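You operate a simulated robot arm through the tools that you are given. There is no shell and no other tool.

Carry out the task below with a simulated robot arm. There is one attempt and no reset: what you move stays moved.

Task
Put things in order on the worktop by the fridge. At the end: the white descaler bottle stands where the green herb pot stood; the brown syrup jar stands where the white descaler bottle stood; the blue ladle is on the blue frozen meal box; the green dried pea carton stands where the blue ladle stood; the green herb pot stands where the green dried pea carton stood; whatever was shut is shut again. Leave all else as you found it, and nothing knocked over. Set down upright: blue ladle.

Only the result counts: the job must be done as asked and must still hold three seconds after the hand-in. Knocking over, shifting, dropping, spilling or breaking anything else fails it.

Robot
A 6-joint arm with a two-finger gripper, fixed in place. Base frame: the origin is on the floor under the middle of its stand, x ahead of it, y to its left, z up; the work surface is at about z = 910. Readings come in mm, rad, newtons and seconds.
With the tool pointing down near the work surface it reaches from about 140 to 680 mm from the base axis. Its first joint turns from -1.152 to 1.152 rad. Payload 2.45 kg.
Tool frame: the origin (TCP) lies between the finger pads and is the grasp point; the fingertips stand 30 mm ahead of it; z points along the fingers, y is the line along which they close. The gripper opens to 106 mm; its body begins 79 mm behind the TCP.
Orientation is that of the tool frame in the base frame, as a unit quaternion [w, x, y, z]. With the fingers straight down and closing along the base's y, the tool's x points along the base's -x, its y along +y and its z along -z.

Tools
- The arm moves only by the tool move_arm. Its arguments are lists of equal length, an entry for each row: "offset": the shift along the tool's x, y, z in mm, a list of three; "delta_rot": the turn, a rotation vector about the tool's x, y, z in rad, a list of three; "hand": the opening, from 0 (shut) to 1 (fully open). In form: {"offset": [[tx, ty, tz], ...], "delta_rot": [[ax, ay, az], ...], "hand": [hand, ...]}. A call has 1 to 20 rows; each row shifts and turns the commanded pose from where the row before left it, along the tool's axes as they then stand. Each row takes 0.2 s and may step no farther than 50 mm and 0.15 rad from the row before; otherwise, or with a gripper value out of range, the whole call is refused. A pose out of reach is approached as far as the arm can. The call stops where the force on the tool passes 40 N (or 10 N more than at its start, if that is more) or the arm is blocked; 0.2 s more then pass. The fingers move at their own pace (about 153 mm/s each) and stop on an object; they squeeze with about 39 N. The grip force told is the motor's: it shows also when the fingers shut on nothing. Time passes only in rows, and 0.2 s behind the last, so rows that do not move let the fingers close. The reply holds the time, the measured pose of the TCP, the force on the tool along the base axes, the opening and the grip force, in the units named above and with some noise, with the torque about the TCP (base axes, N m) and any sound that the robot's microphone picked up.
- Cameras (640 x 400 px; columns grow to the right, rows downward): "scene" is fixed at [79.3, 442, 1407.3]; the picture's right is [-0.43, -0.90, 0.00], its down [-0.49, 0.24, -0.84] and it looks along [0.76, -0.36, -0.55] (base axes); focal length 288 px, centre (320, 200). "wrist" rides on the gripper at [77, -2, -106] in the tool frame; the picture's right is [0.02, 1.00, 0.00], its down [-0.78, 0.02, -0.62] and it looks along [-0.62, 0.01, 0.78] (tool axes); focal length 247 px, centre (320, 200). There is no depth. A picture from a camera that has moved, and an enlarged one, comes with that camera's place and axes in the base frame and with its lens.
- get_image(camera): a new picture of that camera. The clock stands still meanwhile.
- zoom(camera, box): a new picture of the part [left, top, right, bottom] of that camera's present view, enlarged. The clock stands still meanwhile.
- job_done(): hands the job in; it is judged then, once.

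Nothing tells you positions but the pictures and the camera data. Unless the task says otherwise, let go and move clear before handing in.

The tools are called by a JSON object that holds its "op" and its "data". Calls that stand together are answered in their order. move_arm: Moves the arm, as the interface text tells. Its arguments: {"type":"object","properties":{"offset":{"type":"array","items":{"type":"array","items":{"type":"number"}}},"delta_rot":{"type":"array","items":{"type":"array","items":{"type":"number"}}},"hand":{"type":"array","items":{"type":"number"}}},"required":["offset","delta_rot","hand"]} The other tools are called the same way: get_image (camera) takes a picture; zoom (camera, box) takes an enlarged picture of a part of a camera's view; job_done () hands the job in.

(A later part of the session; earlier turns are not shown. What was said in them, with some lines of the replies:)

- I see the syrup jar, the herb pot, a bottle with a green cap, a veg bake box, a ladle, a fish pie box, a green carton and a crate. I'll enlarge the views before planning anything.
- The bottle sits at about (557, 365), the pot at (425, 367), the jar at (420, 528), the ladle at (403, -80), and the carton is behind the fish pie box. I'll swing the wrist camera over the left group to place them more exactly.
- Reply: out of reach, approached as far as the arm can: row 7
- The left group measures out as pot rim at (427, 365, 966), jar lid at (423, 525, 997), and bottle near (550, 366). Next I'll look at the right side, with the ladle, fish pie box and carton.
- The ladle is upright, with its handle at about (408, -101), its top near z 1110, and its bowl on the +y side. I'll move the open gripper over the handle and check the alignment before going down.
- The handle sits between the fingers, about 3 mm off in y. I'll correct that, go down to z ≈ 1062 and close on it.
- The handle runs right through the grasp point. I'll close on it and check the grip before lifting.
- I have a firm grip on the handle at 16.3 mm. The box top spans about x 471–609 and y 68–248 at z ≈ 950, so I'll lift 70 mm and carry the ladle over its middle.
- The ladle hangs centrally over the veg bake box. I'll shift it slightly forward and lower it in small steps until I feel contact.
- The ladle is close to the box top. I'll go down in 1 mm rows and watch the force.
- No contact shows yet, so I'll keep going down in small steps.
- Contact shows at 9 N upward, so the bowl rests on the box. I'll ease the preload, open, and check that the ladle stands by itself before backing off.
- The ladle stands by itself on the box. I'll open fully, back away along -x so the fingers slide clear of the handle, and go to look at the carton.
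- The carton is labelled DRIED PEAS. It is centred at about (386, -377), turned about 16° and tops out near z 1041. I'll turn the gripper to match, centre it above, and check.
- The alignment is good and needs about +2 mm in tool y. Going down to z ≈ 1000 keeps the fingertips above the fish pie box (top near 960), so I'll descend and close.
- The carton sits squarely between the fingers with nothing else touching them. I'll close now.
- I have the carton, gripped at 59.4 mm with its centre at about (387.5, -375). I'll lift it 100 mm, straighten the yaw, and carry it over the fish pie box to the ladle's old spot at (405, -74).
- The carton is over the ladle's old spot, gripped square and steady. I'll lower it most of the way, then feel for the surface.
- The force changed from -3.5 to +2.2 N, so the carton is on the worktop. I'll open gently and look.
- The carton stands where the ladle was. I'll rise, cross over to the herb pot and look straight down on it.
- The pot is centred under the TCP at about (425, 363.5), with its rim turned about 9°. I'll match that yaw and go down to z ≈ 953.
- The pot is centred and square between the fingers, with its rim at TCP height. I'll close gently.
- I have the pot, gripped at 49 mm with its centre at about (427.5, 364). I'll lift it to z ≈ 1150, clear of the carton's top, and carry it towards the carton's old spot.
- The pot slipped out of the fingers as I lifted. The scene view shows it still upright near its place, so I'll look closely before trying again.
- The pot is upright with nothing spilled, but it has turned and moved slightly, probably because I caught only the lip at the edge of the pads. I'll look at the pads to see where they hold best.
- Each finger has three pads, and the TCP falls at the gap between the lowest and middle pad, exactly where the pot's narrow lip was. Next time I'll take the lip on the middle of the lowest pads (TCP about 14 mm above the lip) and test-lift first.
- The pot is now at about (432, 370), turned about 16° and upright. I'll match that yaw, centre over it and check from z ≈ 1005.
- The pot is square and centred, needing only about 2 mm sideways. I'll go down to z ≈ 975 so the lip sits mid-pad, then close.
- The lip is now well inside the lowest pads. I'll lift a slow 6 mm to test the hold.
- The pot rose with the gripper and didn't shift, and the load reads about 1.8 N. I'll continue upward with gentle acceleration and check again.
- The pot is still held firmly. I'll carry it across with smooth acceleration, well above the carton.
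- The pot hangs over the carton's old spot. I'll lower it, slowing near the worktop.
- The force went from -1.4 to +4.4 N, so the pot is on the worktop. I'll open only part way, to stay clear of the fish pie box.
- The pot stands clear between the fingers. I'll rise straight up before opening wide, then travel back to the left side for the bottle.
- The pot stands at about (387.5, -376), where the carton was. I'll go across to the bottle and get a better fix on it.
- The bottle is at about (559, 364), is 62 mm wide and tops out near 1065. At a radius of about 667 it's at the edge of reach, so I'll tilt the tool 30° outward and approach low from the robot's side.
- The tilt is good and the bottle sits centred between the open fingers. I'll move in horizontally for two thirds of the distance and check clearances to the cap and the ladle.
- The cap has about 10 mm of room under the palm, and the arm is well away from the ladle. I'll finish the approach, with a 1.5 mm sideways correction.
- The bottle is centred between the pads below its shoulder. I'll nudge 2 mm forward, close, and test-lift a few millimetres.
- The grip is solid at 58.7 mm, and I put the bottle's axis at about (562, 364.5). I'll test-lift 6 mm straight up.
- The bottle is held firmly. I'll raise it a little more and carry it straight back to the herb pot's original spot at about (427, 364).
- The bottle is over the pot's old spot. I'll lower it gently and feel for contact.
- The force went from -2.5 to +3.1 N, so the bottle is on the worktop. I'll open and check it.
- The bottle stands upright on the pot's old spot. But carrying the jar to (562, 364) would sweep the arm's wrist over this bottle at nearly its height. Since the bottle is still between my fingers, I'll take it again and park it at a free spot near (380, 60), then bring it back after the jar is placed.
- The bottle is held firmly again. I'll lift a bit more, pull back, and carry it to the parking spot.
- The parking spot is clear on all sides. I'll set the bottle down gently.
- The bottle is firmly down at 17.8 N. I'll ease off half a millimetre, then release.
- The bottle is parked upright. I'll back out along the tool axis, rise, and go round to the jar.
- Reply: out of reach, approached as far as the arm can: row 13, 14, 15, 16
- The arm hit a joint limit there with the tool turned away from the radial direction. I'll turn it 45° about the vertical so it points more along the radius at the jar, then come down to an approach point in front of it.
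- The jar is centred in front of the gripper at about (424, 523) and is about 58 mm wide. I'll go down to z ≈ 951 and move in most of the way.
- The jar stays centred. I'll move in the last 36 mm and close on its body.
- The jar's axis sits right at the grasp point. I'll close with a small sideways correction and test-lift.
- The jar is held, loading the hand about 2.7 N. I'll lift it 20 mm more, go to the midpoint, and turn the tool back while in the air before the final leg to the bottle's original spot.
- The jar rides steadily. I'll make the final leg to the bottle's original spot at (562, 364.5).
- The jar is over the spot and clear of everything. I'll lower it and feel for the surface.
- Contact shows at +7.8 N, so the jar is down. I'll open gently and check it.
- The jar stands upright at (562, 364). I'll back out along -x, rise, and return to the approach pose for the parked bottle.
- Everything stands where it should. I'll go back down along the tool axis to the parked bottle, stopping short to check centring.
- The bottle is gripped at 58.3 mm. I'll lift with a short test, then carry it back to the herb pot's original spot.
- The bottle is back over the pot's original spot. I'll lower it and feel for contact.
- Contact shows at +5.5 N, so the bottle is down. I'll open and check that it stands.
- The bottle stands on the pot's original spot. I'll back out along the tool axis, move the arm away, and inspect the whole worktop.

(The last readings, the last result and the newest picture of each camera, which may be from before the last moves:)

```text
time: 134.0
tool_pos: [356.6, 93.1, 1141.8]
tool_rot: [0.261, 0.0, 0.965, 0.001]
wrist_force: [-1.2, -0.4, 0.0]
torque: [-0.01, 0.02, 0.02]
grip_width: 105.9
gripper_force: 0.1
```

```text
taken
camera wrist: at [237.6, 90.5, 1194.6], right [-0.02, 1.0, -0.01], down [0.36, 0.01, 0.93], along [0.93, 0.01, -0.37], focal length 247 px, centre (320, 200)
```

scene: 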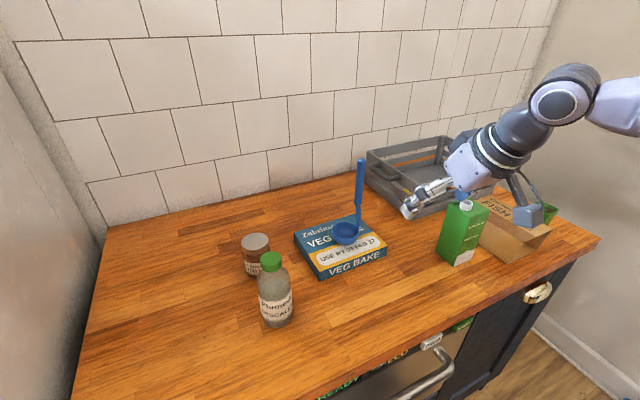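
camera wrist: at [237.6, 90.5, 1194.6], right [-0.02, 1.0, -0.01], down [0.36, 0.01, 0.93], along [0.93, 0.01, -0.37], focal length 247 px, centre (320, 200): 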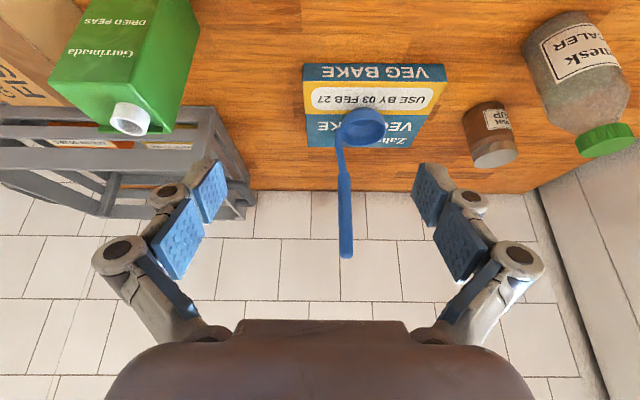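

The layout looks right. I'll compare the exact spots by zooming the same areas as at the start.

{"op": "zoom", "data": {"camera": "scene", "box": [140, 190, 400, 380]}}

{"op": "zoom", "data": {"camera": "scene", "box": [350, 120, 610, 290]}}

```text
2.11 times, centred on (270, 285) of scene
camera zoom: at [79.2, 441.9, 1407.3], right [-0.43, -0.9, 0.0], down [-0.49, 0.24, -0.84], along [0.76, -0.36, -0.55], focal length 605 px, centre (425, 21)
```

zoom: 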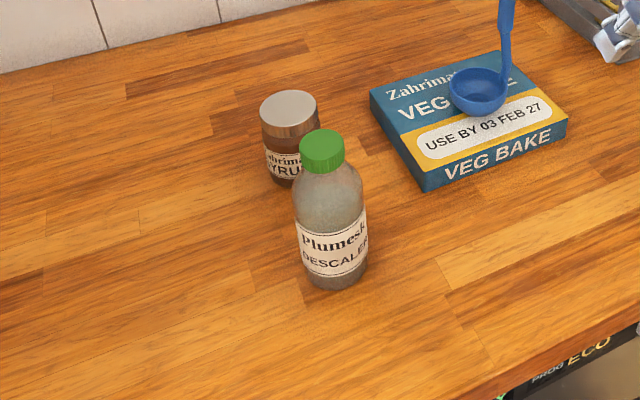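

```text
2.35 times, centred on (480, 205) of scene
camera zoom: at [79.2, 441.9, 1407.3], right [-0.43, -0.9, 0.0], down [-0.49, 0.24, -0.84], along [0.76, -0.36, -0.55], focal length 676 px, centre (-56, 188)
```

zoom: 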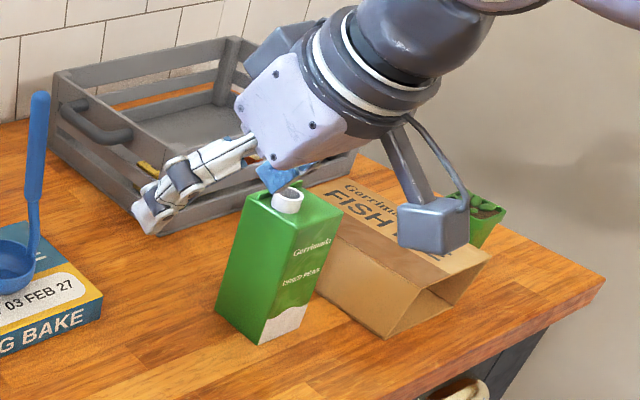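

All the spots match the starting marks, and the veg bake box, fish pie box and crate haven't moved. I'll straighten the tool, raise it clear, and take a last look before handing in.

{"op": "move_arm", "data": {"offset": [[-20, 0, -34.6], [-20, 0, -34.6], [0, 0, 0], [0, 0, 0], [0, 0, 0], [0, 0, 0], [0, 0, 0], [0, 0, 0]], "delta_rot": [[0, 0, 0], [0, 0, 0], [0, 0.131, 0], [0, 0.131, 0], [0, 0.131, 0], [0, 0.131, 0], [0, 0, 0], [0, 0, 0]], "hand": [1, 1, 1, 1, 1, 1, 1, 1]}}

{"op": "get_image", "data": {"camera": "scene"}}

{"op": "get_image", "data": {"camera": "wrist"}}

{"op": "zoom", "data": {"camera": "scene", "box": [400, 130, 610, 290]}}

```text
time: 135.8
tool_pos: [355.5, 93.0, 1219.9]
tool_rot: [0.002, 0.0, 1.0, 0.001]
wrist_force: [0.0, 0.3, 0.8]
torque: [0.01, 0.0, 0.0]
grip_width: 106.0
gripper_force: 0.0
```

```text
taken
```

scene: 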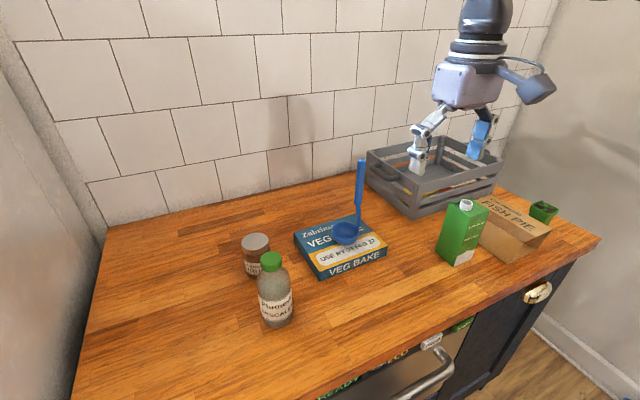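

```text
taken
camera wrist: at [280.6, 90.1, 1326.2], right [-0.02, 1.0, 0.0], down [0.78, 0.02, 0.62], along [0.62, 0.01, -0.78], focal length 247 px, centre (320, 200)
```

wrist: 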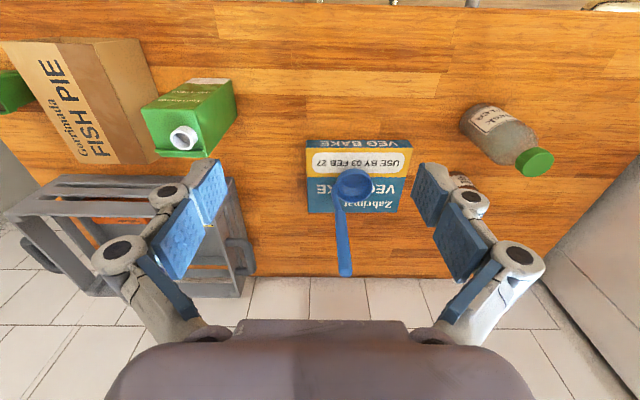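

```text
2.50 times, centred on (505, 210) of scene
camera zoom: at [79.3, 442.0, 1407.3], right [-0.43, -0.9, 0.0], down [-0.49, 0.24, -0.84], along [0.76, -0.36, -0.55], focal length 719 px, centre (-142, 175)
```

zoom: 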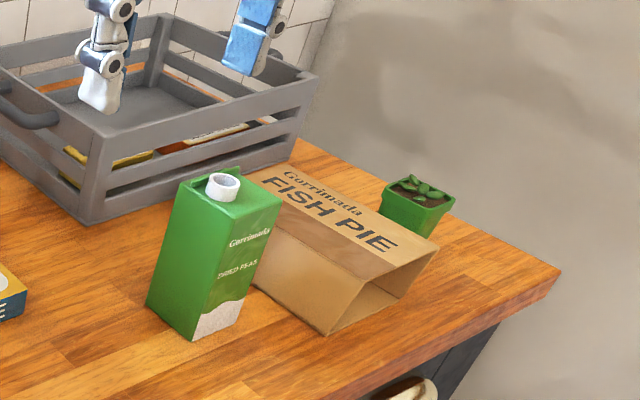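

Everything is in place and upright: the ladle on the veg bake box, the carton at the ladle's spot, and the pot at the carton's spot. The bottle is at the pot's spot and the jar at the bottle's spot. The arm is clear, so I'm handing in.

{"op": "job_done", "data": {}}

```text
The job is handed in.
```

The worktop is arranged as you asked, and I've handed the job in. In the last pictures every piece stood upright and the arm was clear.

| Item | Where it is now |
|---|---|
| Blue ladle | Upright on the blue veg bake box |
| Green dried pea carton | Where the ladle stood |
| Green herb pot | Where the carton stood |
| White descaler bottle | Where the herb pot stood |
| Brown syrup jar | Where the descaler bottle stood |

- **Positions:** I judged the spots from the pictures; each piece looks within about 5 mm of the mark.
- **Pot slipped once:** on the first lift the herb pot slid out of the fingers. It stayed upright and I saw no soil spilled. The second lift held.
- **Bottle parked for a while:** after first setting the bottle on the pot's spot, I moved it to a free space. That kept the arm from hitting it while I placed the jar, and I then put it back.
- **Everything else:** the veg bake box, fish pie box and crate look unmoved compared with the start. I opened nothing, so there was nothing to shut again.
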